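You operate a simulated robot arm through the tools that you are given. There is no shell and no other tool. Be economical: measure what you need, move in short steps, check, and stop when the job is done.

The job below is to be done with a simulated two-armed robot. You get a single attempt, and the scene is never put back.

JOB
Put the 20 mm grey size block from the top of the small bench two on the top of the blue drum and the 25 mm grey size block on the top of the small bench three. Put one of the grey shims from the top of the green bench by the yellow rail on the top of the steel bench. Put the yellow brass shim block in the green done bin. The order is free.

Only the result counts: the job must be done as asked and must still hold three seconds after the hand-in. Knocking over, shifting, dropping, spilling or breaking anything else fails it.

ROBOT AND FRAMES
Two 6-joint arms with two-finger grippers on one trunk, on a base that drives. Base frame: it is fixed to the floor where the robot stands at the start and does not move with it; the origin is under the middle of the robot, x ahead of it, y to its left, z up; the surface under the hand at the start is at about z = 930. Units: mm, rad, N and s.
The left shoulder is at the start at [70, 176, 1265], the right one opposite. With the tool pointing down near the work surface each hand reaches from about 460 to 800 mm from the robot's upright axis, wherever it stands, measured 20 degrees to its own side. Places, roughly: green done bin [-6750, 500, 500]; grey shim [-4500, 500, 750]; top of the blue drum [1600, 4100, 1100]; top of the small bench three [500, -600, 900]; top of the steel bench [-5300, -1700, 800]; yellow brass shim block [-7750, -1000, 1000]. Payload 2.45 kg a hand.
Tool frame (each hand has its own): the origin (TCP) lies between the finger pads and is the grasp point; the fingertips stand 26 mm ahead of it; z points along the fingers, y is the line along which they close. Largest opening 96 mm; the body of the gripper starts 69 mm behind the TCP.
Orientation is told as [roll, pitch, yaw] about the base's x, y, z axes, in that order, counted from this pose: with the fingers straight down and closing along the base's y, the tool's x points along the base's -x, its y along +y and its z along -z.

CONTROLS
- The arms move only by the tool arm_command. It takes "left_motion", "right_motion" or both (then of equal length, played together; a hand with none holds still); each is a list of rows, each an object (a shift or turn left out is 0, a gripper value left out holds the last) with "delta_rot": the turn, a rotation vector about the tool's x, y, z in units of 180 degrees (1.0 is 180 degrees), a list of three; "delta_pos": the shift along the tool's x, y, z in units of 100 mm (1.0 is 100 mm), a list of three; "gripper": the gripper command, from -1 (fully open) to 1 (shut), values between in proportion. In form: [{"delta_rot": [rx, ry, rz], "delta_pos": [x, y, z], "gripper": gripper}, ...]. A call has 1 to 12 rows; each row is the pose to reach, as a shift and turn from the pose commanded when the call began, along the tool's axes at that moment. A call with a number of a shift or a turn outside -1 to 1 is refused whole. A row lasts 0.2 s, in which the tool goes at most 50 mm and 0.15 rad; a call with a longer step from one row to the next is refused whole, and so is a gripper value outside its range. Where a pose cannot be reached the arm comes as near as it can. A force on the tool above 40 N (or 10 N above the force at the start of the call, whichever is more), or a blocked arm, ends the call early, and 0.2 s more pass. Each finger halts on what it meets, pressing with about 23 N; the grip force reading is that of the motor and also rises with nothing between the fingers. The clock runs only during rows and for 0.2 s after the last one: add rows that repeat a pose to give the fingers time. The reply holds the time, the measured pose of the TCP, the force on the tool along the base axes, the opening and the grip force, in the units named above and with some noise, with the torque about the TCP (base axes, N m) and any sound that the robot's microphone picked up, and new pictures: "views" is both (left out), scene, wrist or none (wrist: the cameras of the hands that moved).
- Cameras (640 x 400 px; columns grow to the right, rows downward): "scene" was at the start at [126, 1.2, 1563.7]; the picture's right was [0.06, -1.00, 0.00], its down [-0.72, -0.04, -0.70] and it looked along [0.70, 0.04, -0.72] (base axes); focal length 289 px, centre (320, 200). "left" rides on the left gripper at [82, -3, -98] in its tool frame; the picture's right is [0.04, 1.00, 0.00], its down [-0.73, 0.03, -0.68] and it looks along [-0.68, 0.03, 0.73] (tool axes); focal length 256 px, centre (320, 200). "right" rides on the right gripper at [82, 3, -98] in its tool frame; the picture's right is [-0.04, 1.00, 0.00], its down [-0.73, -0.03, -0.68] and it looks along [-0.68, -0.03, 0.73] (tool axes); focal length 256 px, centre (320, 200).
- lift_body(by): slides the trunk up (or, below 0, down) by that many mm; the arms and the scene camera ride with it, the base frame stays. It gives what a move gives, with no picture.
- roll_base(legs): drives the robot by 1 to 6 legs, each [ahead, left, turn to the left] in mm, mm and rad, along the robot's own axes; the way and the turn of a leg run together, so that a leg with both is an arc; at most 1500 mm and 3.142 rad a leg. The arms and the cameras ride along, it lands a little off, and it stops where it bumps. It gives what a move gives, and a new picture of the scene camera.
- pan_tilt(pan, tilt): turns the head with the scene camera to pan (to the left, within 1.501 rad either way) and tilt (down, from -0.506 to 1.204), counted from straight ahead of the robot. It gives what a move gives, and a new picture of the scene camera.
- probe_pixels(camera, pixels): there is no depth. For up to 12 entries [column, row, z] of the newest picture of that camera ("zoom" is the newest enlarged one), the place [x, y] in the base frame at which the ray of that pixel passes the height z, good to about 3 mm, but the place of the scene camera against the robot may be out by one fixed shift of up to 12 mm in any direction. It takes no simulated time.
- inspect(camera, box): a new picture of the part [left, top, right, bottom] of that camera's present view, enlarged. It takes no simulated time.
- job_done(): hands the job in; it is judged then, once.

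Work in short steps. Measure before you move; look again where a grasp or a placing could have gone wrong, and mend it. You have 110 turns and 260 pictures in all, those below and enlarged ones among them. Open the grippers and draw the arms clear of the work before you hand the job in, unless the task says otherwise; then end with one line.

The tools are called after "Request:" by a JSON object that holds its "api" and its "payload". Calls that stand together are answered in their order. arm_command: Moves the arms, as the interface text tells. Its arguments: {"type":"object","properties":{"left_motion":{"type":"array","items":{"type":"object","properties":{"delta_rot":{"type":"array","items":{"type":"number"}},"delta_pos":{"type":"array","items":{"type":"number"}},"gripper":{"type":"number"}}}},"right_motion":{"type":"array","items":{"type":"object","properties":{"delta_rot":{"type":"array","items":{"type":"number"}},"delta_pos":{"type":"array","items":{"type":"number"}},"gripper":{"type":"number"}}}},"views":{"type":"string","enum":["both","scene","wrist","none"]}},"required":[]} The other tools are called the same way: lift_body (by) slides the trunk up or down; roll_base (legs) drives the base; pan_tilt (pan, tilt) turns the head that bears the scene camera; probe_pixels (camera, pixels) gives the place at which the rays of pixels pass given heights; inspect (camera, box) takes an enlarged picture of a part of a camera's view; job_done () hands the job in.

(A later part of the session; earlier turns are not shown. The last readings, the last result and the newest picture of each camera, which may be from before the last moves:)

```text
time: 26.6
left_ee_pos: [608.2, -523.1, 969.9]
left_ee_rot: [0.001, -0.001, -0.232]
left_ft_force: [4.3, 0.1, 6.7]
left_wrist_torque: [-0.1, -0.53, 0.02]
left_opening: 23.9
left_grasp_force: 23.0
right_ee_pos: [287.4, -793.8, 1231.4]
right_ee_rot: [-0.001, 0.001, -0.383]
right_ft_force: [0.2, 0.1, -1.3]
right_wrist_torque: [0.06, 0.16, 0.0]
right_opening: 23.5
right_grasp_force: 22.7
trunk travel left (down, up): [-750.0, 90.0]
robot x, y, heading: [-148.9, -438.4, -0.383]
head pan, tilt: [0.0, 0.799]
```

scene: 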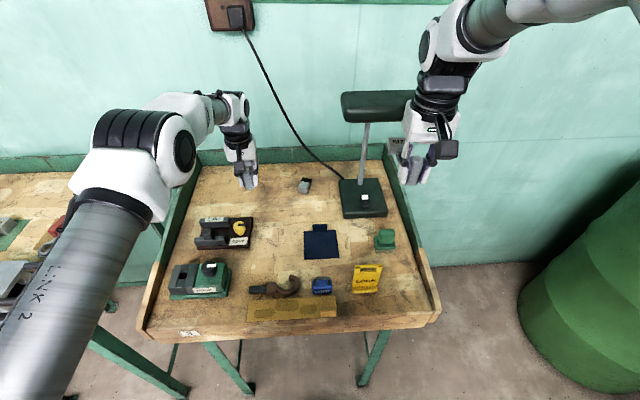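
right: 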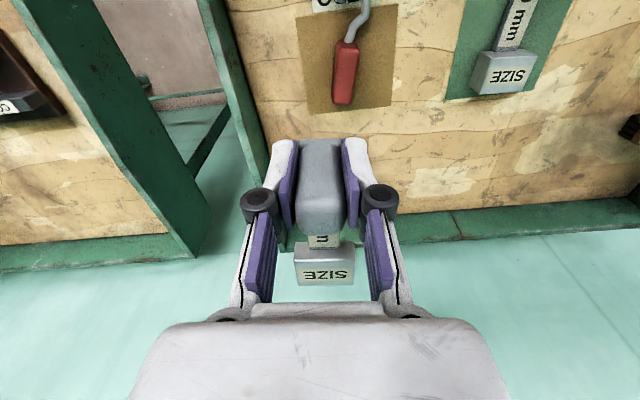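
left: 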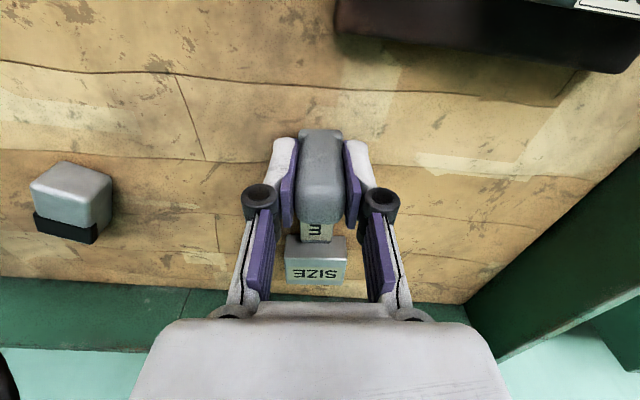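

It presses at about 9 N: seated. Open and lift.

Request:
{"api": "arm_command", "payload": {"left_motion": [{"gripper": -0.2}, {"gripper": -0.2}, {"gripper": -0.2}, {"delta_pos": [0, 0, -0.3]}, {"delta_pos": [0, 0, -0.6]}, {"delta_pos": [0, 0, -1.0]}], "views": "wrist"}}

Request:
{"api": "arm_command", "payload": {"left_motion": [{"delta_pos": [0.3, 0, -0.3]}, {"delta_pos": [0.6, 0, -0.6]}, {"delta_pos": [0.9, 0, -0.9]}, {"delta_pos": [1.0, 0, -1.0]}], "views": "both"}}

```text
time: 28.0
left_ee_pos: [607.6, -522.2, 1067.9]
left_ee_rot: [0.0, 0.002, -0.231]
left_ft_force: [-0.1, -0.6, -1.1]
left_wrist_torque: [-0.03, -0.03, 0.0]
left_opening: 57.7
left_grasp_force: 0.1
right_ee_pos: [287.4, -796.0, 1230.8]
right_ee_rot: [0.001, -0.001, -0.382]
right_ft_force: [1.2, 0.8, -1.9]
right_wrist_torque: [0.06, 0.09, 0.0]
right_opening: 23.7
right_grasp_force: 23.1
trunk travel left (down, up): [-750.0, 90.0]
robot x, y, heading: [-151.0, -433.5, -0.386]
head pan, tilt: [0.0, 0.799]
```

left: 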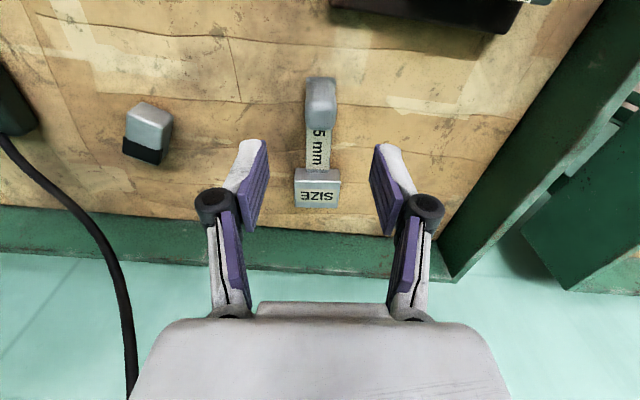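

```text
time: 29.0
left_ee_pos: [510.7, -499.5, 1169.6]
left_ee_rot: [0.002, 0.001, -0.233]
left_ft_force: [0.2, 0.1, -0.6]
left_wrist_torque: [0.0, 0.0, 0.0]
left_opening: 57.8
left_grasp_force: 0.0
right_ee_pos: [288.7, -796.5, 1231.8]
right_ee_rot: [-0.001, 0.0, -0.382]
right_ft_force: [0.7, 0.4, -1.9]
right_wrist_torque: [0.04, 0.1, -0.01]
right_opening: 23.6
right_grasp_force: 22.9
trunk travel left (down, up): [-750.0, 90.0]
robot x, y, heading: [-144.7, -430.4, -0.382]
head pan, tilt: [0.0, 0.799]
```

scene: 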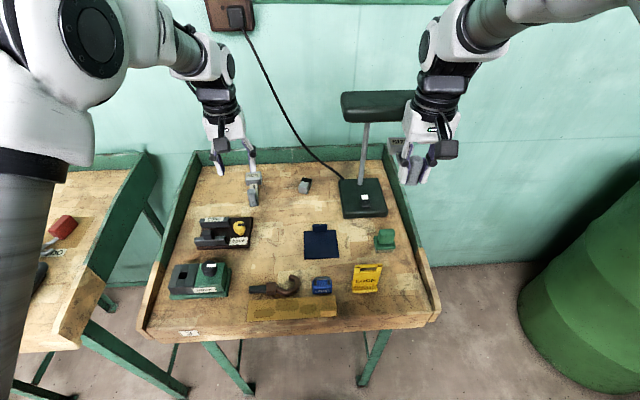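
left: 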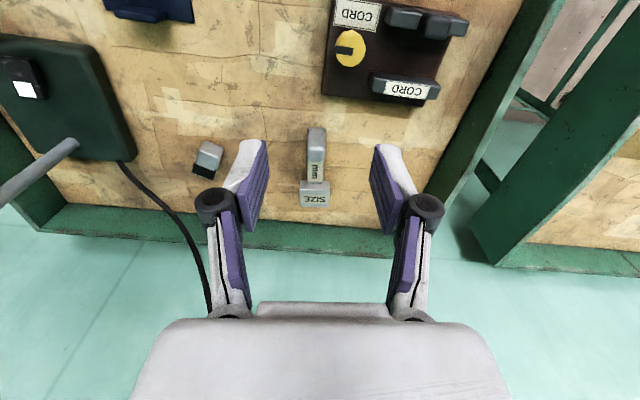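

The 25 mm gauge stands on bench three. Next the blue drum: I pull the left hand in, back off, and look left.

Request:
{"api": "arm_command", "payload": {"left_motion": [{"delta_pos": [0.3, 0, -0.2]}, {"delta_pos": [0.6, 0.0, -0.4]}, {"delta_pos": [0.9, 0.0, -0.6]}, {"delta_pos": [1.0, 0.1, -0.6]}], "views": "none"}}

Request:
{"api": "roll_base", "payload": {"legs": [[-500, 0, 0], [0, 0, 1.57]]}}

Request:
{"api": "pan_tilt", "payload": {"pan": 0.0, "tilt": 0.3}}

```text
time: 30.0
left_ee_pos: [413.4, -464.7, 1226.4]
left_ee_rot: [-0.002, 0.002, -0.231]
left_ft_force: [-1.0, -0.5, 0.2]
left_wrist_torque: [-0.01, -0.02, 0.04]
left_opening: 57.7
left_grasp_force: 0.0
right_ee_pos: [288.6, -794.8, 1231.6]
right_ee_rot: [-0.003, -0.001, -0.383]
right_ft_force: [-0.6, 0.1, -2.0]
right_wrist_torque: [0.04, 0.09, 0.0]
right_opening: 23.4
right_grasp_force: 22.9
trunk travel left (down, up): [-750.0, 90.0]
robot x, y, heading: [-148.1, -432.4, -0.385]
head pan, tilt: [0.0, 0.799]
```

```text
time: 36.7
left_ee_pos: [-552.5, 313.2, 1226.2]
left_ee_rot: [-0.001, 0.001, 1.297]
left_ft_force: [0.3, -0.4, 0.5]
left_wrist_torque: [-0.02, 0.01, -0.03]
left_opening: 57.6
left_grasp_force: 0.0
right_ee_pos: [-227.4, 173.2, 1229.2]
right_ee_rot: [0.0, 0.0, 1.147]
right_ft_force: [0.1, -0.4, -1.7]
right_wrist_torque: [-0.13, 0.04, -0.01]
right_opening: 23.5
right_grasp_force: 22.7
trunk travel left (down, up): [-750.0, 90.0]
robot x, y, heading: [-606.9, -243.1, 1.146]
head pan, tilt: [0.0, 0.799]
```

scene: 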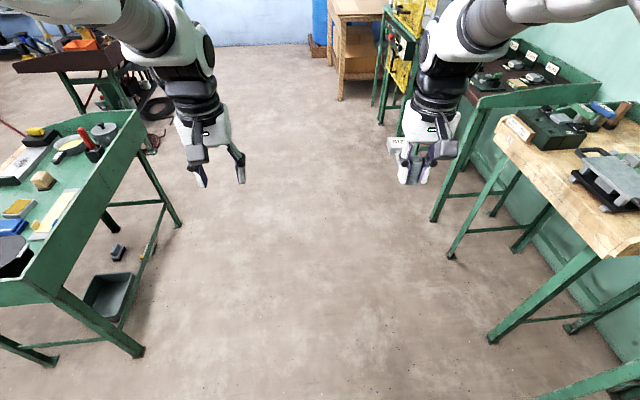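

```text
time: 37.6
left_ee_pos: [-552.4, 314.5, 1225.6]
left_ee_rot: [0.001, 0.0, 1.297]
left_ft_force: [0.1, 0.5, 0.2]
left_wrist_torque: [-0.02, 0.01, 0.02]
left_opening: 57.7
left_grasp_force: 0.1
right_ee_pos: [-228.1, 173.7, 1230.6]
right_ee_rot: [0.0, 0.001, 1.147]
right_ft_force: [0.0, 0.4, -1.1]
right_wrist_torque: [-0.1, 0.07, 0.02]
right_opening: 23.8
right_grasp_force: 22.6
trunk travel left (down, up): [-750.0, 90.0]
robot x, y, heading: [-609.2, -246.3, 1.149]
head pan, tilt: [0.0, 0.3]
```

scene: 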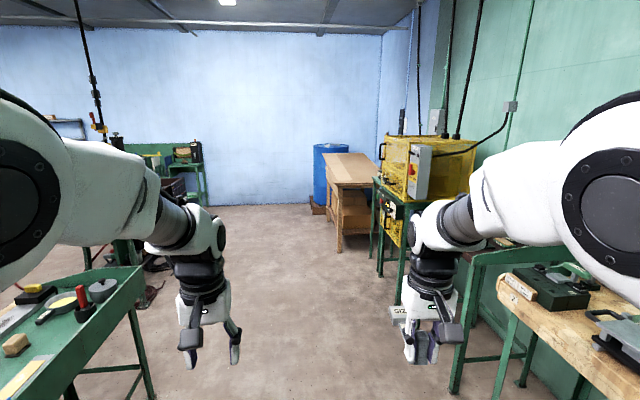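

The blue drum stands behind a wooden table. I probe the floor corridor to plan the drive.

Request:
{"api": "probe_pixels", "payload": {"camera": "scene", "pixels": [[338, 250, 0], [318, 213, 0], [386, 276, 0], [210, 208, 0], [452, 392, 0], [156, 399, 0], [333, 150, 1100], [328, 215, 0], [327, 183, 750], [140, 290, 0]]}}

Request:
{"api": "inspect", "payload": {"camera": "scene", "box": [240, 100, 440, 260]}}

```text
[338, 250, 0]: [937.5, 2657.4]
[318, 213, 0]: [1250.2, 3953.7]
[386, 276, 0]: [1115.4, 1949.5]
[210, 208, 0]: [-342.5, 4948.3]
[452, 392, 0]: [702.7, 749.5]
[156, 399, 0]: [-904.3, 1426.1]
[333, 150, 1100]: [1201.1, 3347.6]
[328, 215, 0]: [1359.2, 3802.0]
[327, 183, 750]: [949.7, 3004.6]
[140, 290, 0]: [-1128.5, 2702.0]
```

```text
2.50 times, centred on (340, 180) of scene
```

zoom: 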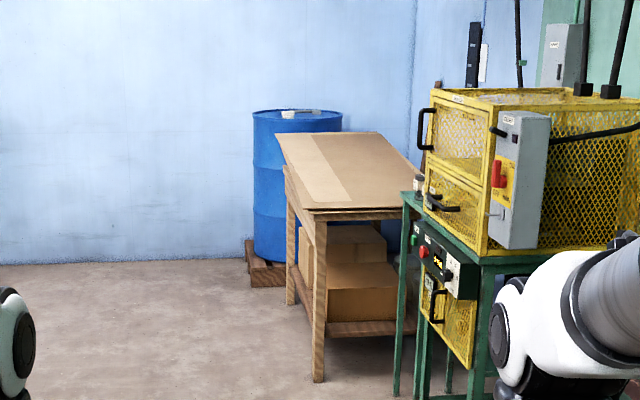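

Path: straight on, then drift left round the wooden table's corner at (937,2657). I drive in three legs and look.

Request:
{"api": "roll_base", "payload": {"legs": [[1400, 150, 0], [1400, 400, 0], [700, 0, 0]]}}

```text
time: 55.0
left_ee_pos: [329.6, 3777.5, 1226.9]
left_ee_rot: [0.0, 0.0, 1.331]
left_ft_force: [0.2, 0.5, 0.2]
left_wrist_torque: [0.0, -0.02, 0.01]
left_opening: 57.7
left_grasp_force: 0.0
right_ee_pos: [659.0, 3649.4, 1230.9]
right_ee_rot: [0.0, 0.001, 1.182]
right_ft_force: [0.2, 0.0, -2.0]
right_wrist_torque: [-0.11, 0.05, 0.04]
right_opening: 23.3
right_grasp_force: 22.7
trunk travel left (down, up): [-750.0, 90.0]
robot x, y, heading: [296.1, 3217.3, 1.182]
head pan, tilt: [0.0, 0.3]
```

scene: 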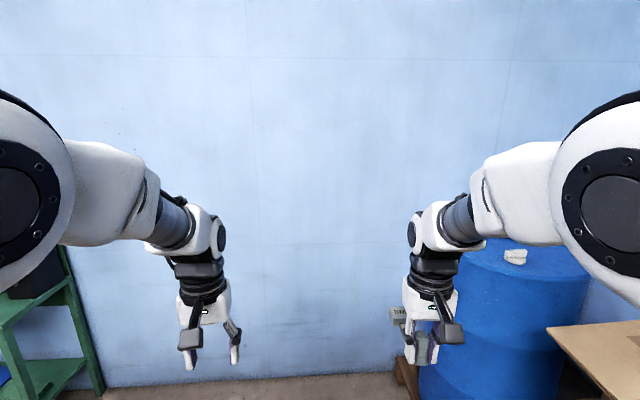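

The drum is ahead right. I turn toward it and look down.

Request:
{"api": "roll_base", "payload": {"legs": [[0, 0, -0.55]]}}

Request:
{"api": "pan_tilt", "payload": {"pan": 0.0, "tilt": 0.6}}

```text
time: 57.0
left_ee_pos: [623.6, 3672.8, 1226.0]
left_ee_rot: [-0.001, 0.0, 0.769]
left_ft_force: [0.5, -0.3, -1.3]
left_wrist_torque: [0.01, 0.01, -0.01]
left_opening: 57.3
left_grasp_force: 0.1
right_ee_pos: [834.5, 3389.7, 1229.8]
right_ee_rot: [0.001, 0.0, 0.619]
right_ft_force: [-0.6, 0.2, -1.2]
right_wrist_torque: [-0.08, 0.11, 0.0]
right_opening: 23.8
right_grasp_force: 22.7
trunk travel left (down, up): [-750.0, 90.0]
robot x, y, heading: [294.1, 3218.0, 0.623]
head pan, tilt: [0.0, 0.3]
```

scene: 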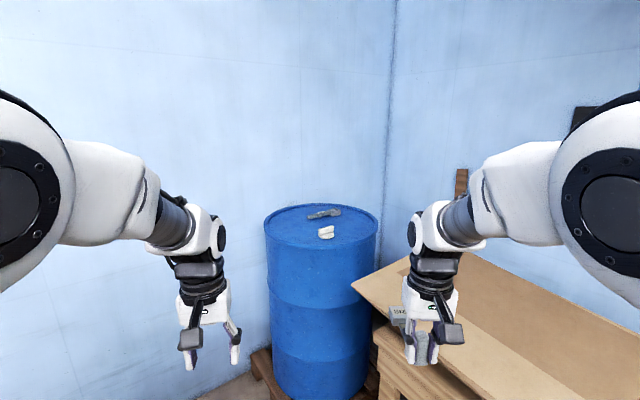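

```text
time: 57.8
left_ee_pos: [624.2, 3673.2, 1227.6]
left_ee_rot: [0.001, 0.0, 0.771]
left_ft_force: [-0.2, -1.3, 0.4]
left_wrist_torque: [0.01, 0.0, -0.03]
left_opening: 57.7
left_grasp_force: 0.1
right_ee_pos: [835.2, 3389.6, 1229.9]
right_ee_rot: [0.0, 0.001, 0.619]
right_ft_force: [-0.3, 1.2, -1.1]
right_wrist_torque: [-0.06, 0.11, -0.02]
right_opening: 23.5
right_grasp_force: 23.5
trunk travel left (down, up): [-750.0, 90.0]
robot x, y, heading: [295.9, 3216.4, 0.621]
head pan, tilt: [0.0, 0.6]
```

scene: 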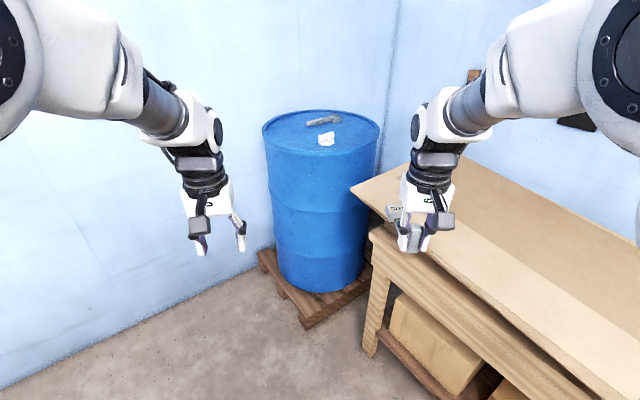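

Request:
{"api": "probe_pixels", "payload": {"camera": "scene", "pixels": [[265, 130, 1100], [380, 130, 1100], [320, 152, 1100], [320, 110, 1100], [300, 328, 0], [360, 355, 0], [256, 255, 0], [300, 312, 130], [350, 188, 760], [300, 140, 1100]]}}

Request:
{"api": "inspect", "payload": {"camera": "scene", "box": [240, 90, 420, 200]}}

```text
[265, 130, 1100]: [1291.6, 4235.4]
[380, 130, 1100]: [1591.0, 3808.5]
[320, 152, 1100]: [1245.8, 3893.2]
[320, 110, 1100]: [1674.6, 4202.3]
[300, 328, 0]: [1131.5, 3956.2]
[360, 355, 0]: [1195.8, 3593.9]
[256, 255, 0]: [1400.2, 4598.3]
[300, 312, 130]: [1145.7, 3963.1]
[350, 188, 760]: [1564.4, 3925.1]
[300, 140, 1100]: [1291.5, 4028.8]
```

```text
3.56 times, centred on (330, 145) of scene
```

zoom: 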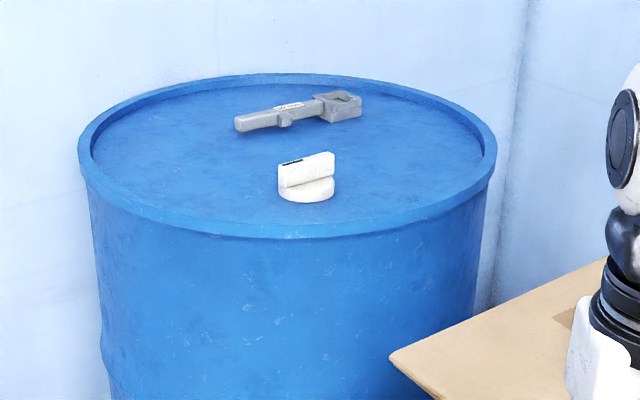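

Drum centre is about 1430 mm ahead, top near z=1100, free area right of the white knob. I raise the trunk and drive ahead 560 mm.

Request:
{"api": "lift_body", "payload": {"by": 85}}

Request:
{"api": "roll_base", "payload": {"legs": [[560, 30, 0]]}}

```text
time: 59.0
left_ee_pos: [624.8, 3672.9, 1311.8]
left_ee_rot: [0.0, 0.0, 0.77]
left_ft_force: [-1.6, -0.1, 1.2]
left_wrist_torque: [0.01, 0.05, -0.02]
left_opening: 57.6
left_grasp_force: 0.0
right_ee_pos: [833.1, 3387.7, 1316.0]
right_ee_rot: [0.0, -0.001, 0.619]
right_ft_force: [0.2, 0.8, -1.2]
right_wrist_torque: [-0.09, 0.1, 0.01]
right_opening: 23.8
right_grasp_force: 22.7
trunk travel left (down, up): [-835.0, 5.0]
robot x, y, heading: [294.8, 3218.1, 0.615]
head pan, tilt: [0.0, 0.6]
```

```text
time: 62.2
left_ee_pos: [1067.4, 4018.3, 1313.1]
left_ee_rot: [-0.001, 0.0, 0.763]
left_ft_force: [-1.0, -0.2, 0.8]
left_wrist_torque: [0.05, -0.01, 0.02]
left_opening: 57.7
left_grasp_force: 0.0
right_ee_pos: [1274.8, 3731.3, 1316.6]
right_ee_rot: [0.001, -0.001, 0.609]
right_ft_force: [0.0, 0.6, -1.7]
right_wrist_torque: [-0.1, 0.08, -0.02]
right_opening: 23.9
right_grasp_force: 23.3
trunk travel left (down, up): [-835.0, 5.0]
robot x, y, heading: [733.1, 3561.8, 0.609]
head pan, tilt: [0.0, 0.6]
```

scene: 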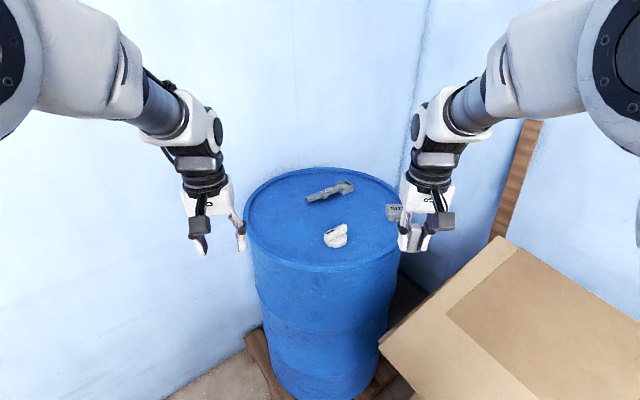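

Request:
{"api": "probe_pixels", "payload": {"camera": "scene", "pixels": [[322, 271, 1100], [245, 217, 1100], [325, 168, 1100], [335, 245, 1090], [370, 235, 1090], [373, 205, 1090], [280, 235, 1090], [290, 205, 1090], [310, 202, 1090], [350, 185, 1090]]}}

Request:
{"api": "inspect", "payload": {"camera": "right", "box": [0, 0, 640, 400]}}

```text
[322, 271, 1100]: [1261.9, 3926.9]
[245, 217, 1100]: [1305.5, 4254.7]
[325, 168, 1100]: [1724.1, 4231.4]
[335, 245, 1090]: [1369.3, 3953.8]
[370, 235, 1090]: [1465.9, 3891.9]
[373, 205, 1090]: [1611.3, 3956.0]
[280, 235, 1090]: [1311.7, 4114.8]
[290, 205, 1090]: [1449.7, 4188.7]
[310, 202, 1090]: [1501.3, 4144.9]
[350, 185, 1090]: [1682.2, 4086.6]
```

```text
1.00 times, centred on (320, 200) of right (not enlarged: the box is as wide or as high as the picture)
```

zoom: 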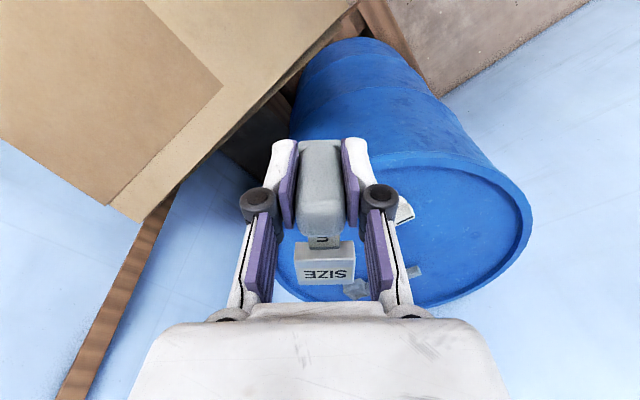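

Reach to the right-of-knob spot is at the limit; the spot left of the knob, near (1306,4034), is better. I shift left 150 and ahead 60, which also keeps off the table leg.

Request:
{"api": "roll_base", "payload": {"legs": [[0, 150, 0], [60, 0, 0]]}}

```text
time: 64.2
left_ee_pos: [1017.1, 4173.5, 1316.7]
left_ee_rot: [0.001, -0.01, 0.765]
left_ft_force: [-1.5, -1.0, 0.5]
left_wrist_torque: [0.07, -0.1, -0.01]
left_opening: 57.7
left_grasp_force: 0.0
right_ee_pos: [1226.5, 3888.7, 1320.1]
right_ee_rot: [0.003, -0.007, 0.617]
right_ft_force: [-1.2, -0.4, -0.8]
right_wrist_torque: [0.01, 0.04, 0.02]
right_opening: 23.6
right_grasp_force: 22.8
trunk travel left (down, up): [-835.0, 5.0]
robot x, y, heading: [689.2, 3726.2, 0.616]
head pan, tilt: [0.0, 0.6]
```

scene: 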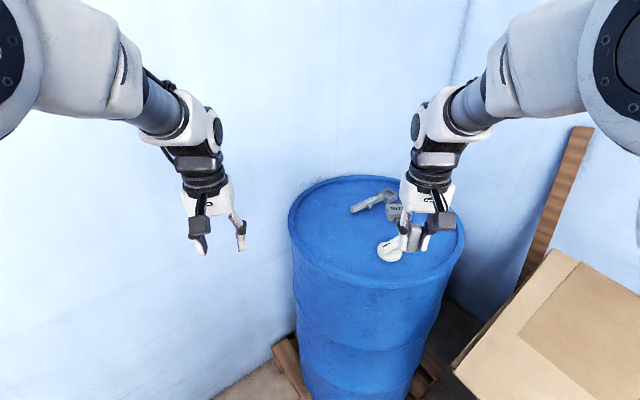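

Request:
{"api": "probe_pixels", "payload": {"camera": "scene", "pixels": [[390, 255, 1090], [375, 290, 1100], [290, 230, 1100], [350, 210, 1090], [340, 250, 1090], [464, 235, 1100], [270, 350, 130]]}}

Request:
{"api": "inspect", "payload": {"camera": "right", "box": [0, 0, 640, 400]}}

```text
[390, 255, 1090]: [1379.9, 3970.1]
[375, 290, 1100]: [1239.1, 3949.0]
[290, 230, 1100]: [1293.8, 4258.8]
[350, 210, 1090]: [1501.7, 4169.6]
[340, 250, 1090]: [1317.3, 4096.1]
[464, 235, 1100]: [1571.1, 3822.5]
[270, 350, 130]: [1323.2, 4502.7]
```

```text
1.00 times, centred on (320, 200) of right (not enlarged: the box is as wide or as high as the picture)
```

zoom: 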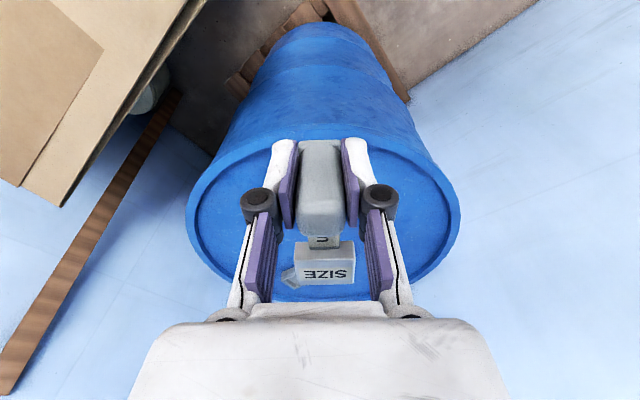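

Target post at about (1307,4047): 158 ahead, 82 left of the right TCP. Move over it, lowering partly.

Request:
{"api": "arm_command", "payload": {"right_motion": [{"delta_pos": [-0.35, 0.2, 0]}, {"delta_pos": [-0.7, 0.4, 0.1]}, {"delta_pos": [-1.0, 0.6, 0.3]}, {"delta_pos": [-1.0, 0.82, 0.6]}], "views": "none"}}

Request:
{"api": "arm_command", "payload": {"right_motion": [{"delta_pos": [-0.3, 0, 0.1]}, {"delta_pos": [-0.58, 0, 0.3]}, {"delta_pos": [-0.58, 0, 0.6]}, {"delta_pos": [-0.58, 0, 0.6]}], "views": "both"}}

```text
time: 65.2
left_ee_pos: [1025.4, 4185.3, 1310.6]
left_ee_rot: [0.0, 0.004, 0.767]
left_ft_force: [0.0, 0.1, -0.3]
left_wrist_torque: [-0.06, 0.03, -0.03]
left_opening: 57.5
left_grasp_force: 0.1
right_ee_pos: [1267.9, 4022.9, 1253.6]
right_ee_rot: [-0.002, 0.002, 0.617]
right_ft_force: [0.2, 1.0, -1.5]
right_wrist_torque: [-0.09, 0.09, 0.01]
right_opening: 23.3
right_grasp_force: 23.0
trunk travel left (down, up): [-835.0, 5.0]
robot x, y, heading: [696.2, 3729.4, 0.613]
head pan, tilt: [0.0, 0.6]
```

```text
time: 66.2
left_ee_pos: [1024.1, 4180.1, 1313.2]
left_ee_rot: [0.0, -0.001, 0.767]
left_ft_force: [-0.8, -0.6, 0.0]
left_wrist_torque: [0.0, 0.0, 0.02]
left_opening: 57.6
left_grasp_force: 0.0
right_ee_pos: [1313.7, 4052.0, 1197.8]
right_ee_rot: [-0.001, 0.001, 0.617]
right_ft_force: [0.1, -0.6, -1.8]
right_wrist_torque: [-0.1, 0.09, 0.0]
right_opening: 23.5
right_grasp_force: 23.6
trunk travel left (down, up): [-835.0, 5.0]
robot x, y, heading: [694.4, 3727.3, 0.613]
head pan, tilt: [0.0, 0.6]
```

scene: 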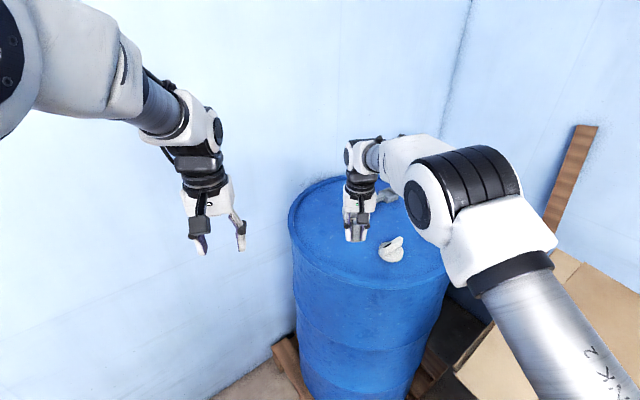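
right: 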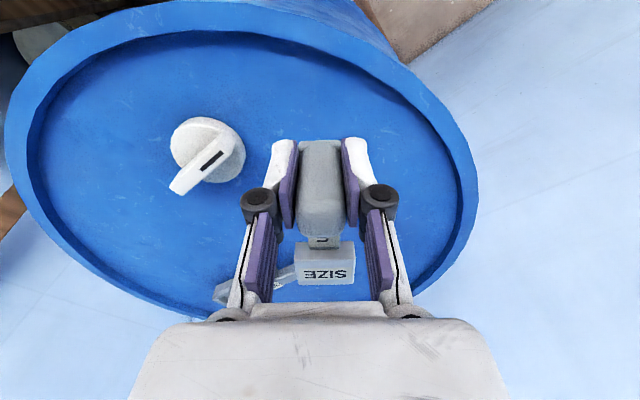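

I check where the tool on the drum is relative to the block's landing place.

Request:
{"api": "probe_pixels", "payload": {"camera": "right", "pixels": [[290, 272, 1090], [215, 295, 1090], [225, 150, 1095], [240, 165, 1090], [325, 40, 1090]]}}

Request:
{"api": "inspect", "payload": {"camera": "scene", "box": [320, 160, 460, 280]}}

```text
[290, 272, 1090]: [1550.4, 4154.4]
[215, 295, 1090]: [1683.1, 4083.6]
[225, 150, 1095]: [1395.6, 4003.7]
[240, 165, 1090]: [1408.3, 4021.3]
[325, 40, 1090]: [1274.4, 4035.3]
```

```text
3.33 times, centred on (390, 220) of scene
```

zoom: 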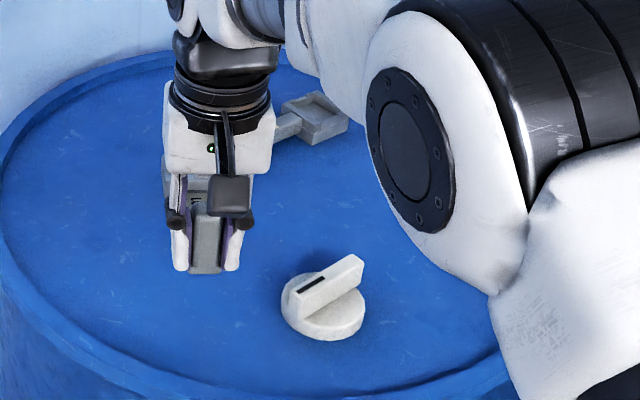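

Clearances are fine. Lower to 1142, then feel for contact in 2 to 3 mm steps.

Request:
{"api": "arm_command", "payload": {"right_motion": [{"delta_pos": [0, 0, 0.3]}, {"delta_pos": [0, 0, 0.48]}, {"delta_pos": [0, 0, 0.54]}, {"delta_pos": [0, 0, 0.56]}, {"delta_pos": [0, 0, 0.56]}], "views": "both"}}

```text
time: 67.4
left_ee_pos: [1023.9, 4180.1, 1313.2]
left_ee_rot: [0.0, 0.0, 0.767]
left_ft_force: [0.5, 0.3, 0.0]
left_wrist_torque: [-0.05, -0.02, 0.02]
left_opening: 57.7
left_grasp_force: 0.0
right_ee_pos: [1315.6, 4053.1, 1140.7]
right_ee_rot: [0.001, 0.002, 0.617]
right_ft_force: [-0.7, -0.7, -1.4]
right_wrist_torque: [-0.09, 0.09, -0.01]
right_opening: 23.6
right_grasp_force: 23.0
trunk travel left (down, up): [-835.0, 5.0]
robot x, y, heading: [693.1, 3725.4, 0.611]
head pan, tilt: [0.0, 0.6]
```

scene: 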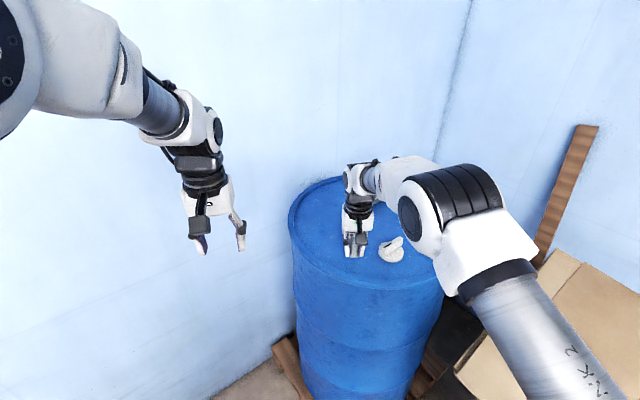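
right: 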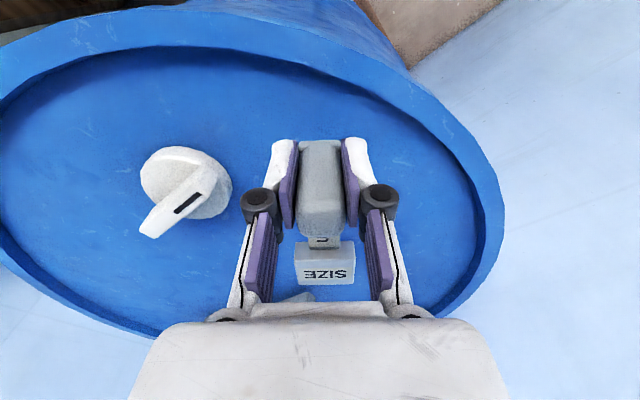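

Request:
{"api": "arm_command", "payload": {"right_motion": [{"delta_pos": [0, 0, 0.03]}, {"delta_pos": [0, 0, 0.05]}, {"delta_pos": [0, 0, 0.05]}], "views": "none"}}

```text
time: 68.2
left_ee_pos: [1024.4, 4180.3, 1311.6]
left_ee_rot: [0.0, 0.0, 0.766]
left_ft_force: [1.0, -0.2, 0.2]
left_wrist_torque: [-0.02, -0.01, 0.0]
left_opening: 57.9
left_grasp_force: 0.0
right_ee_pos: [1315.5, 4052.2, 1135.8]
right_ee_rot: [0.0, 0.0, 0.616]
right_ft_force: [-0.6, -0.4, -2.0]
right_wrist_torque: [-0.05, 0.11, -0.02]
right_opening: 23.4
right_grasp_force: 22.3
trunk travel left (down, up): [-835.0, 5.0]
robot x, y, heading: [690.2, 3724.7, 0.613]
head pan, tilt: [0.0, 0.6]
```

Request:
{"api": "arm_command", "payload": {"right_motion": [{"delta_pos": [0, 0, 0.03]}, {"delta_pos": [0, 0, 0.05]}, {"delta_pos": [0, 0, 0.05]}], "views": "none"}}

```text
time: 69.0
left_ee_pos: [1025.0, 4181.7, 1311.7]
left_ee_rot: [0.0, 0.001, 0.766]
left_ft_force: [-0.3, 0.1, 0.3]
left_wrist_torque: [-0.03, 0.0, 0.01]
left_opening: 57.8
left_grasp_force: 0.1
right_ee_pos: [1314.9, 4054.9, 1129.8]
right_ee_rot: [0.0, 0.0, 0.616]
right_ft_force: [-0.3, -0.5, -1.2]
right_wrist_torque: [-0.08, 0.15, 0.0]
right_opening: 23.6
right_grasp_force: 22.9
trunk travel left (down, up): [-835.0, 5.0]
robot x, y, heading: [693.1, 3725.2, 0.626]
head pan, tilt: [0.0, 0.6]
```

Still no contact at 1130; continue.

Request:
{"api": "arm_command", "payload": {"right_motion": [{"delta_pos": [0, 0, 0.03]}, {"delta_pos": [0, 0, 0.05]}, {"delta_pos": [0, 0, 0.05]}], "views": "wrist"}}

```text
time: 69.8
left_ee_pos: [1024.3, 4180.3, 1312.4]
left_ee_rot: [-0.001, 0.0, 0.766]
left_ft_force: [0.4, 1.1, 0.3]
left_wrist_torque: [0.02, 0.0, -0.02]
left_opening: 57.4
left_grasp_force: 0.0
right_ee_pos: [1316.4, 4052.2, 1123.2]
right_ee_rot: [-0.001, 0.001, 0.616]
right_ft_force: [-0.7, 0.4, -1.4]
right_wrist_torque: [-0.05, 0.08, -0.02]
right_opening: 23.8
right_grasp_force: 22.5
trunk travel left (down, up): [-835.0, 5.0]
robot x, y, heading: [693.0, 3724.7, 0.614]
head pan, tilt: [0.0, 0.6]
```

right: 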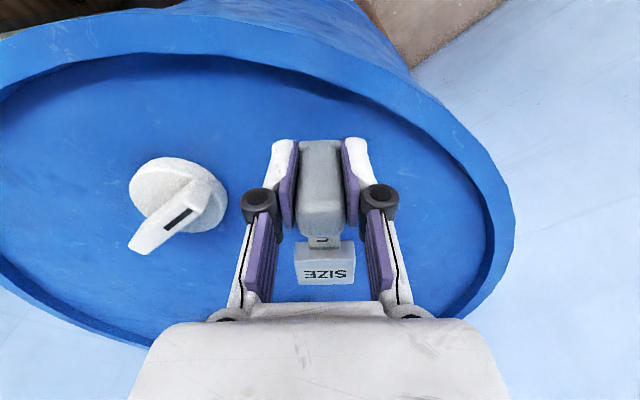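

Request:
{"api": "arm_command", "payload": {"right_motion": [{"delta_pos": [0, 0, 0.025]}, {"delta_pos": [0, 0, 0.05]}, {"delta_pos": [0, 0, 0.06]}, {"delta_pos": [0, 0, 0.06]}], "views": "none"}}

```text
time: 70.8
left_ee_pos: [1025.2, 4181.8, 1311.4]
left_ee_rot: [0.001, 0.0, 0.765]
left_ft_force: [-0.1, 0.0, 0.1]
left_wrist_torque: [-0.01, -0.02, 0.01]
left_opening: 57.6
left_grasp_force: 0.1
right_ee_pos: [1317.0, 4053.7, 1118.4]
right_ee_rot: [0.001, 0.0, 0.617]
right_ft_force: [0.7, 0.4, -1.2]
right_wrist_torque: [-0.07, 0.1, -0.01]
right_opening: 23.9
right_grasp_force: 22.7
trunk travel left (down, up): [-835.0, 5.0]
robot x, y, heading: [694.1, 3725.5, 0.609]
head pan, tilt: [0.0, 0.6]
```

Request:
{"api": "arm_command", "payload": {"right_motion": [{"delta_pos": [0, 0, 0.025]}, {"delta_pos": [0, 0, 0.05]}, {"delta_pos": [0, 0, 0.06]}, {"delta_pos": [0, 0, 0.06]}], "views": "scene"}}

Request:
{"api": "inspect", "payload": {"camera": "scene", "box": [320, 200, 420, 280]}}

```text
time: 71.8
left_ee_pos: [1024.3, 4182.0, 1311.9]
left_ee_rot: [0.0, 0.001, 0.765]
left_ft_force: [-1.2, -0.7, 0.1]
left_wrist_torque: [0.0, -0.05, -0.02]
left_opening: 57.7
left_grasp_force: 0.1
right_ee_pos: [1314.0, 4054.5, 1112.0]
right_ee_rot: [0.002, 0.0, 0.617]
right_ft_force: [-0.4, 0.1, -1.6]
right_wrist_torque: [-0.05, 0.1, 0.03]
right_opening: 23.5
right_grasp_force: 23.0
trunk travel left (down, up): [-835.0, 5.0]
robot x, y, heading: [693.4, 3725.5, 0.613]
head pan, tilt: [0.0, 0.6]
```

scene: 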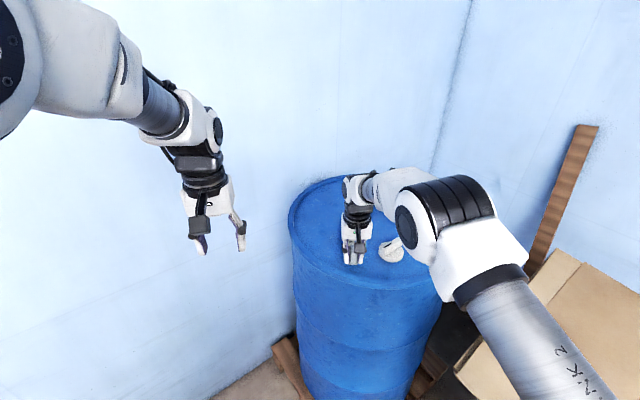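

```text
5.00 times, centred on (370, 240) of scene
```

zoom: 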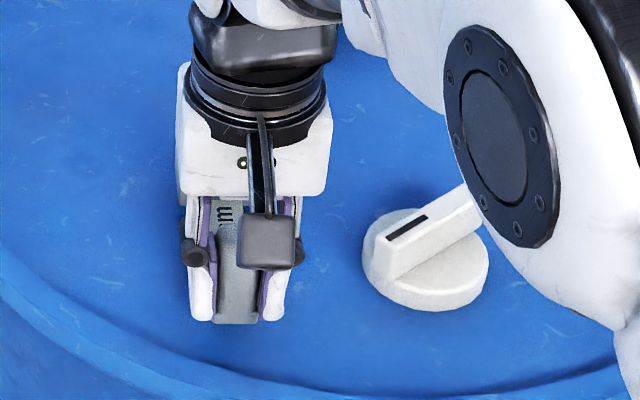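

Shadow under the fingers suggests it's near. Continue down.

Request:
{"api": "arm_command", "payload": {"right_motion": [{"delta_pos": [0, 0, 0.025]}, {"delta_pos": [0, 0, 0.05]}, {"delta_pos": [0, 0, 0.07]}, {"delta_pos": [0, 0, 0.07]}], "views": "none"}}

```text
time: 72.8
left_ee_pos: [1024.1, 4181.5, 1312.2]
left_ee_rot: [0.001, 0.0, 0.767]
left_ft_force: [-0.1, 0.1, -0.4]
left_wrist_torque: [-0.01, -0.02, 0.0]
left_opening: 57.6
left_grasp_force: 0.0
right_ee_pos: [1316.1, 4055.1, 1105.0]
right_ee_rot: [0.0, -0.001, 0.616]
right_ft_force: [0.3, -0.1, -1.5]
right_wrist_torque: [-0.08, 0.14, 0.0]
right_opening: 23.3
right_grasp_force: 23.0
trunk travel left (down, up): [-835.0, 5.0]
robot x, y, heading: [693.1, 3725.1, 0.617]
head pan, tilt: [0.0, 0.6]
```

Request:
{"api": "arm_command", "payload": {"right_motion": [{"delta_pos": [0, 0, 0.025]}, {"delta_pos": [0, 0, 0.05]}, {"delta_pos": [0, 0, 0.07]}, {"delta_pos": [0, 0, 0.07]}], "views": "none"}}

```text
time: 73.8
left_ee_pos: [1024.5, 4180.9, 1312.8]
left_ee_rot: [0.0, 0.0, 0.767]
left_ft_force: [0.2, 0.3, -0.5]
left_wrist_torque: [-0.01, 0.0, -0.03]
left_opening: 57.7
left_grasp_force: 0.1
right_ee_pos: [1314.9, 4055.4, 1098.9]
right_ee_rot: [0.001, 0.0, 0.617]
right_ft_force: [1.5, 0.7, -1.7]
right_wrist_torque: [-0.05, 0.09, -0.04]
right_opening: 23.6
right_grasp_force: 23.5
trunk travel left (down, up): [-835.0, 5.0]
robot x, y, heading: [696.1, 3728.4, 0.614]
head pan, tilt: [0.0, 0.6]
```

I triangulate the lid height with the knob seen in both cameras.

Request:
{"api": "inspect", "payload": {"camera": "right", "box": [80, 120, 400, 320]}}

Request:
{"api": "probe_pixels", "payload": {"camera": "scene", "pixels": [[390, 262, 1090], [390, 262, 1060], [390, 262, 1040], [366, 244, 1090]]}}

```text
2.00 times, centred on (240, 220) of right
```

zoom: 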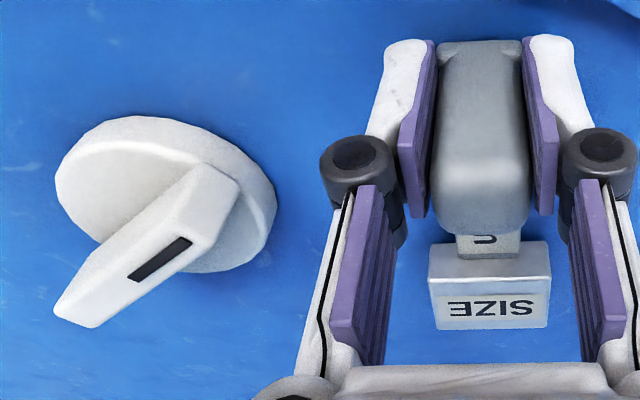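

```text
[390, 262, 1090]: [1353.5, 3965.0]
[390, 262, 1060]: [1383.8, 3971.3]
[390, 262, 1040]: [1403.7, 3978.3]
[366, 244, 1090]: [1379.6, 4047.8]
```

Request:
{"api": "probe_pixels", "payload": {"camera": "right", "pixels": [[150, 178, 1090], [150, 178, 1070], [150, 178, 1060], [150, 178, 1040]]}}

```text
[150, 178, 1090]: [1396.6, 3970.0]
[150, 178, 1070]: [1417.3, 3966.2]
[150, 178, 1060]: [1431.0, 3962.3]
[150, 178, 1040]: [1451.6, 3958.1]
```

Inconclusive; continue by force in small steps.

Request:
{"api": "arm_command", "payload": {"right_motion": [{"delta_pos": [0, 0, 0.025]}, {"delta_pos": [0, 0, 0.05]}, {"delta_pos": [0, 0, 0.075]}, {"delta_pos": [0, 0, 0.075]}], "views": "none"}}

```text
time: 74.8
left_ee_pos: [1023.6, 4180.1, 1313.8]
left_ee_rot: [0.002, -0.003, 0.766]
left_ft_force: [0.3, 0.1, 0.4]
left_wrist_torque: [0.06, 0.05, 0.03]
left_opening: 57.7
left_grasp_force: 0.1
right_ee_pos: [1315.1, 4055.4, 1092.7]
right_ee_rot: [-0.001, -0.004, 0.616]
right_ft_force: [4.3, 1.6, 19.3]
right_wrist_torque: [0.06, -0.08, -0.01]
right_opening: 24.0
right_grasp_force: 22.9
trunk travel left (down, up): [-835.0, 5.0]
robot x, y, heading: [692.5, 3725.7, 0.617]
head pan, tilt: [0.0, 0.6]
```

Contact (21 N). Ease up 2 mm, open moderately, and lift.

Request:
{"api": "arm_command", "payload": {"right_motion": [{"delta_pos": [0, 0, -0.02]}, {"delta_pos": [0, 0, -0.02], "gripper": 0.05}, {"delta_pos": [0, 0, -0.02], "gripper": 0.05}, {"delta_pos": [0, 0, -0.3]}, {"delta_pos": [0, 0, -0.65]}, {"delta_pos": [0, 0, -1.0]}], "views": "wrist"}}

```text
time: 76.2
left_ee_pos: [1023.1, 4181.5, 1312.5]
left_ee_rot: [0.0, -0.003, 0.768]
left_ft_force: [0.1, 0.1, 0.1]
left_wrist_torque: [0.01, 0.0, -0.01]
left_opening: 57.8
left_grasp_force: 0.0
right_ee_pos: [1314.9, 4053.6, 1191.5]
right_ee_rot: [0.0, 0.0, 0.615]
right_ft_force: [0.4, 0.4, -0.5]
right_wrist_torque: [0.0, -0.03, -0.01]
right_opening: 45.4
right_grasp_force: 0.0
trunk travel left (down, up): [-835.0, 5.0]
robot x, y, heading: [694.0, 3727.3, 0.622]
head pan, tilt: [0.0, 0.6]
```

right: 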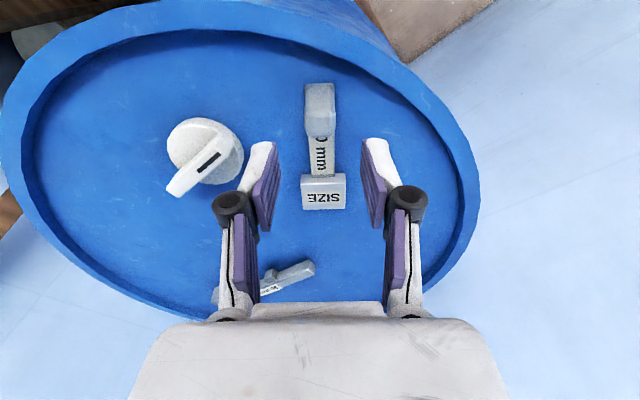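

The 20 mm gauge stands on the drum. I retract the arm, back the base away the way I came, and turn to look toward -x.

Request:
{"api": "arm_command", "payload": {"right_motion": [{"delta_pos": [0.2, 0, -0.4]}, {"delta_pos": [0.6, 0, -0.7]}, {"delta_pos": [1.0, -0.1, -0.9]}, {"delta_pos": [1.0, -0.5, -0.9]}, {"delta_pos": [1.0, -0.8, -0.9]}], "views": "none"}}

Request:
{"api": "roll_base", "payload": {"legs": [[-700, 0, 0], [0, 0, 2.5]]}}

Request:
{"api": "pan_tilt", "payload": {"pan": 0.4, "tilt": 0.35}}

```text
time: 77.4
left_ee_pos: [1025.8, 4180.0, 1312.1]
left_ee_rot: [0.002, -0.001, 0.767]
left_ft_force: [-0.1, -0.2, -0.4]
left_wrist_torque: [0.01, 0.01, 0.03]
left_opening: 57.6
left_grasp_force: 0.0
right_ee_pos: [1282.0, 3929.0, 1278.9]
right_ee_rot: [-0.001, 0.0, 0.615]
right_ft_force: [0.8, -1.3, 0.7]
right_wrist_torque: [0.03, 0.03, -0.01]
right_opening: 45.6
right_grasp_force: 0.1
trunk travel left (down, up): [-835.0, 5.0]
robot x, y, heading: [696.3, 3724.3, 0.613]
head pan, tilt: [0.0, 0.6]
```

```text
time: 87.0
left_ee_pos: [-422.2, 3197.9, 1311.7]
left_ee_rot: [0.0, 0.001, -3.088]
left_ft_force: [0.3, 0.0, -0.2]
left_wrist_torque: [0.02, -0.01, -0.02]
left_opening: 57.6
left_grasp_force: 0.0
right_ee_pos: [-449.8, 3554.8, 1280.2]
right_ee_rot: [0.0, 0.0, 3.043]
right_ft_force: [0.0, -0.6, 0.3]
right_wrist_torque: [0.02, 0.01, -0.04]
right_opening: 45.6
right_grasp_force: 0.0
trunk travel left (down, up): [-835.0, 5.0]
robot x, y, heading: [126.3, 3323.0, 3.043]
head pan, tilt: [0.0, 0.6]
```

scene: 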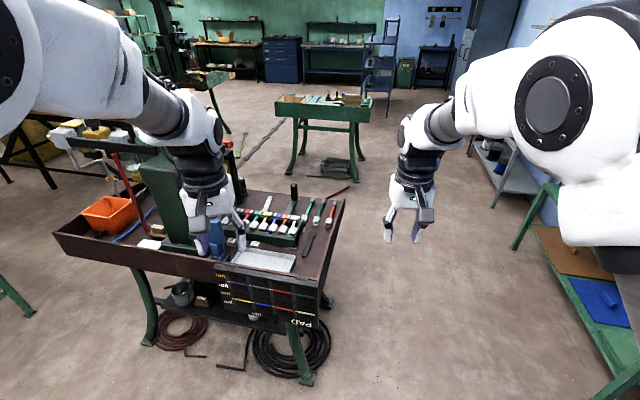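

```text
time: 87.8
left_ee_pos: [-422.7, 3197.5, 1312.0]
left_ee_rot: [0.001, 0.0, -3.088]
left_ft_force: [0.4, -0.1, 0.9]
left_wrist_torque: [0.02, 0.0, 0.02]
left_opening: 57.5
left_grasp_force: 0.2
right_ee_pos: [-450.6, 3554.1, 1279.4]
right_ee_rot: [0.0, -0.001, 3.043]
right_ft_force: [0.4, 0.9, 0.6]
right_wrist_torque: [-0.02, -0.02, -0.02]
right_opening: 45.5
right_grasp_force: 0.1
trunk travel left (down, up): [-835.0, 5.0]
robot x, y, heading: [126.4, 3327.0, 3.04]
head pan, tilt: [0.4, 0.351]
```

scene: 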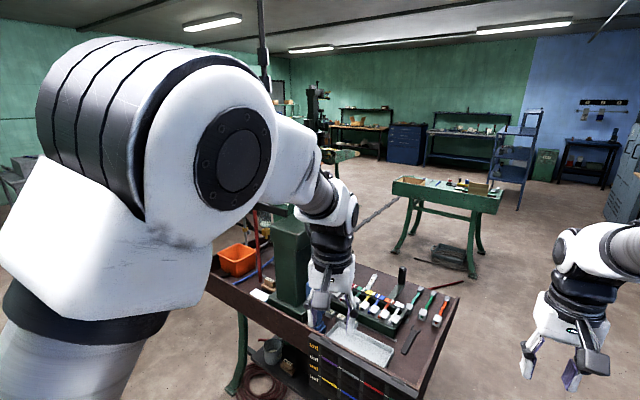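

I look straight ahead to measure the gap right of the brown bench.

Request:
{"api": "pan_tilt", "payload": {"pan": 0.0, "tilt": 0.55}}

Request:
{"api": "probe_pixels", "payload": {"camera": "scene", "pixels": [[307, 370, 0], [330, 295, 0], [515, 235, 0], [612, 395, 0], [362, 172, 0], [305, 170, 0], [240, 140, 0], [343, 192, 850], [400, 110, 0], [320, 300, 0]]}}

```text
time: 88.7
left_ee_pos: [-421.9, 3197.3, 1312.1]
left_ee_rot: [0.0, 0.001, -3.088]
left_ft_force: [-0.2, -0.2, 0.2]
left_wrist_torque: [0.0, 0.02, 0.01]
left_opening: 57.7
left_grasp_force: 0.0
right_ee_pos: [-450.8, 3554.8, 1280.8]
right_ee_rot: [0.002, 0.0, 3.043]
right_ft_force: [-0.4, 0.4, -0.8]
right_wrist_torque: [-0.04, 0.02, -0.01]
right_opening: 45.5
right_grasp_force: 0.1
trunk travel left (down, up): [-835.0, 5.0]
robot x, y, heading: [126.7, 3325.0, 3.048]
head pan, tilt: [0.0, 0.55]
```

scene: 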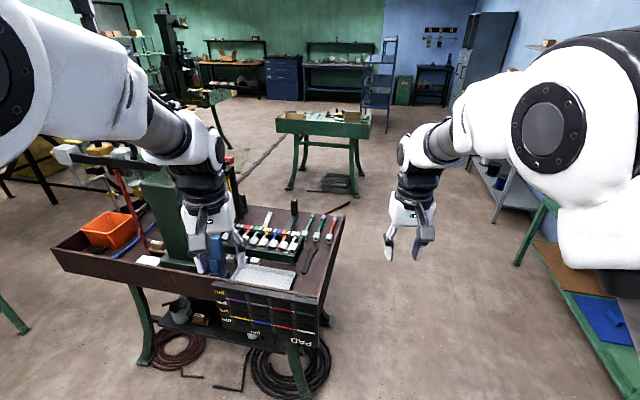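

```text
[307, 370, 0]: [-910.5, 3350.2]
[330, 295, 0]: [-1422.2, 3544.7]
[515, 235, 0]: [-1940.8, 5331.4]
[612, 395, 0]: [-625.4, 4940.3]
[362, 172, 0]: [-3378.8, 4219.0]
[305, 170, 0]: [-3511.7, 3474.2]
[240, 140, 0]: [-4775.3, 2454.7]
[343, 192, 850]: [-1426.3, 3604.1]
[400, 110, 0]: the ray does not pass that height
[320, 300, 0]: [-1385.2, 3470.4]
```

The gap right of the brown bench spans y≈3604 to 4900. I slide to y≈4130, then drive ahead past the bench.

Request:
{"api": "roll_base", "payload": {"legs": [[200, -790, 0], [1300, 100, 0], [700, 50, 0]]}}

Request:
{"api": "pan_tilt", "payload": {"pan": 0.7, "tilt": 0.45}}

```text
time: 102.5
left_ee_pos: [-2545.2, 4069.1, 1313.6]
left_ee_rot: [-0.001, -0.002, -3.102]
left_ft_force: [-0.6, 0.2, -0.1]
left_wrist_torque: [0.0, 0.01, 0.03]
left_opening: 57.7
left_grasp_force: 0.1
right_ee_pos: [-2568.9, 4426.3, 1280.6]
right_ee_rot: [0.001, 0.0, 3.032]
right_ft_force: [0.5, 0.7, 0.5]
right_wrist_torque: [0.03, 0.06, -0.03]
right_opening: 45.6
right_grasp_force: 0.0
trunk travel left (down, up): [-835.0, 5.0]
robot x, y, heading: [-1994.7, 4188.9, 3.032]
head pan, tilt: [0.0, 0.55]
```

scene: 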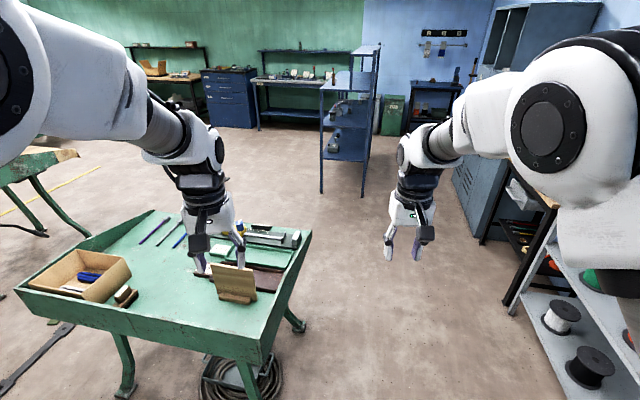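

```text
time: 103.6
left_ee_pos: [-2545.3, 4067.8, 1312.0]
left_ee_rot: [0.0, -0.001, -3.1]
left_ft_force: [-0.6, 0.1, -0.4]
left_wrist_torque: [0.0, 0.02, -0.04]
left_opening: 57.6
left_grasp_force: 0.1
right_ee_pos: [-2570.2, 4426.9, 1279.8]
right_ee_rot: [0.001, 0.002, 3.032]
right_ft_force: [-0.5, 1.0, 0.6]
right_wrist_torque: [-0.03, 0.02, 0.02]
right_opening: 45.4
right_grasp_force: 0.0
trunk travel left (down, up): [-835.0, 5.0]
robot x, y, heading: [-1995.8, 4187.8, 3.033]
head pan, tilt: [0.7, 0.45]
```

scene: 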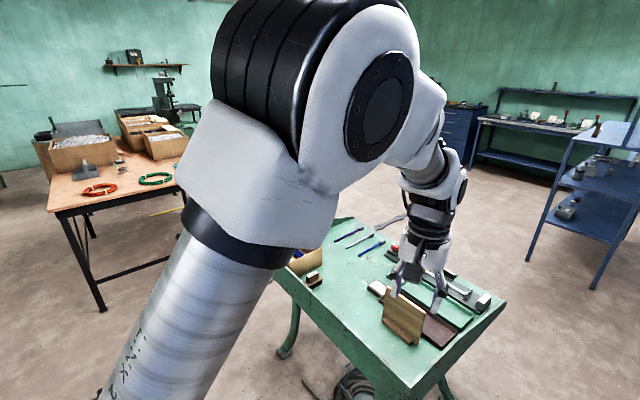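

I turn left to face the target direction (about 1.08 rad) and look.

Request:
{"api": "roll_base", "payload": {"legs": [[0, 0, 1.08]]}}

Request:
{"api": "pan_tilt", "payload": {"pan": 0.0, "tilt": 0.4}}

```text
time: 106.8
left_ee_pos: [-2141.8, 3646.7, 1312.1]
left_ee_rot: [0.0, 0.0, -2.008]
left_ft_force: [0.1, -0.5, -0.5]
left_wrist_torque: [-0.01, 0.0, 0.0]
left_opening: 57.6
left_grasp_force: 0.1
right_ee_pos: [-2469.9, 3789.0, 1280.4]
right_ee_rot: [0.0, 0.0, -2.16]
right_ft_force: [0.9, -0.7, -0.9]
right_wrist_torque: [-0.03, 0.0, 0.02]
right_opening: 45.4
right_grasp_force: 0.1
trunk travel left (down, up): [-835.0, 5.0]
robot x, y, heading: [-1997.8, 4189.5, -2.158]
head pan, tilt: [0.7, 0.45]
```

scene: 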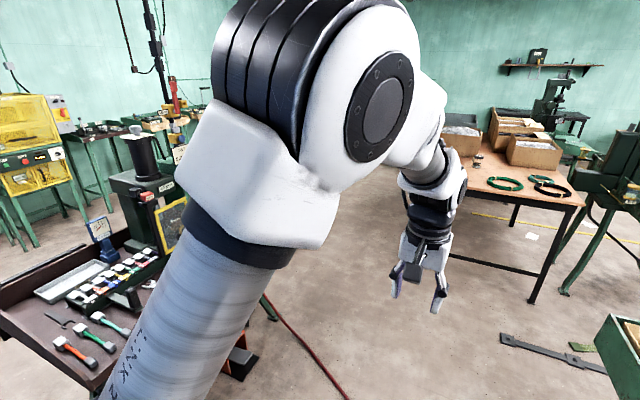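

```text
time: 107.8
left_ee_pos: [-2142.3, 3646.8, 1312.2]
left_ee_rot: [0.001, 0.0, -2.009]
left_ft_force: [0.8, 0.5, -0.6]
left_wrist_torque: [-0.01, -0.01, -0.02]
left_opening: 57.8
left_grasp_force: 0.0
right_ee_pos: [-2469.7, 3789.0, 1279.7]
right_ee_rot: [0.002, -0.001, -2.16]
right_ft_force: [0.1, 0.5, 0.7]
right_wrist_torque: [-0.01, 0.02, 0.0]
right_opening: 45.7
right_grasp_force: 0.0
trunk travel left (down, up): [-835.0, 5.0]
robot x, y, heading: [-1997.4, 4190.5, -2.162]
head pan, tilt: [0.0, 0.4]
```

scene: 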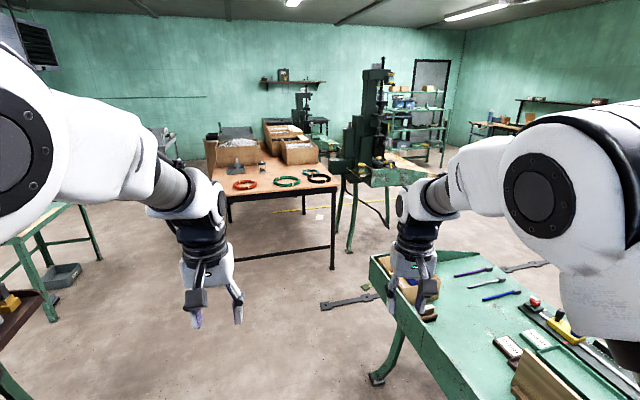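

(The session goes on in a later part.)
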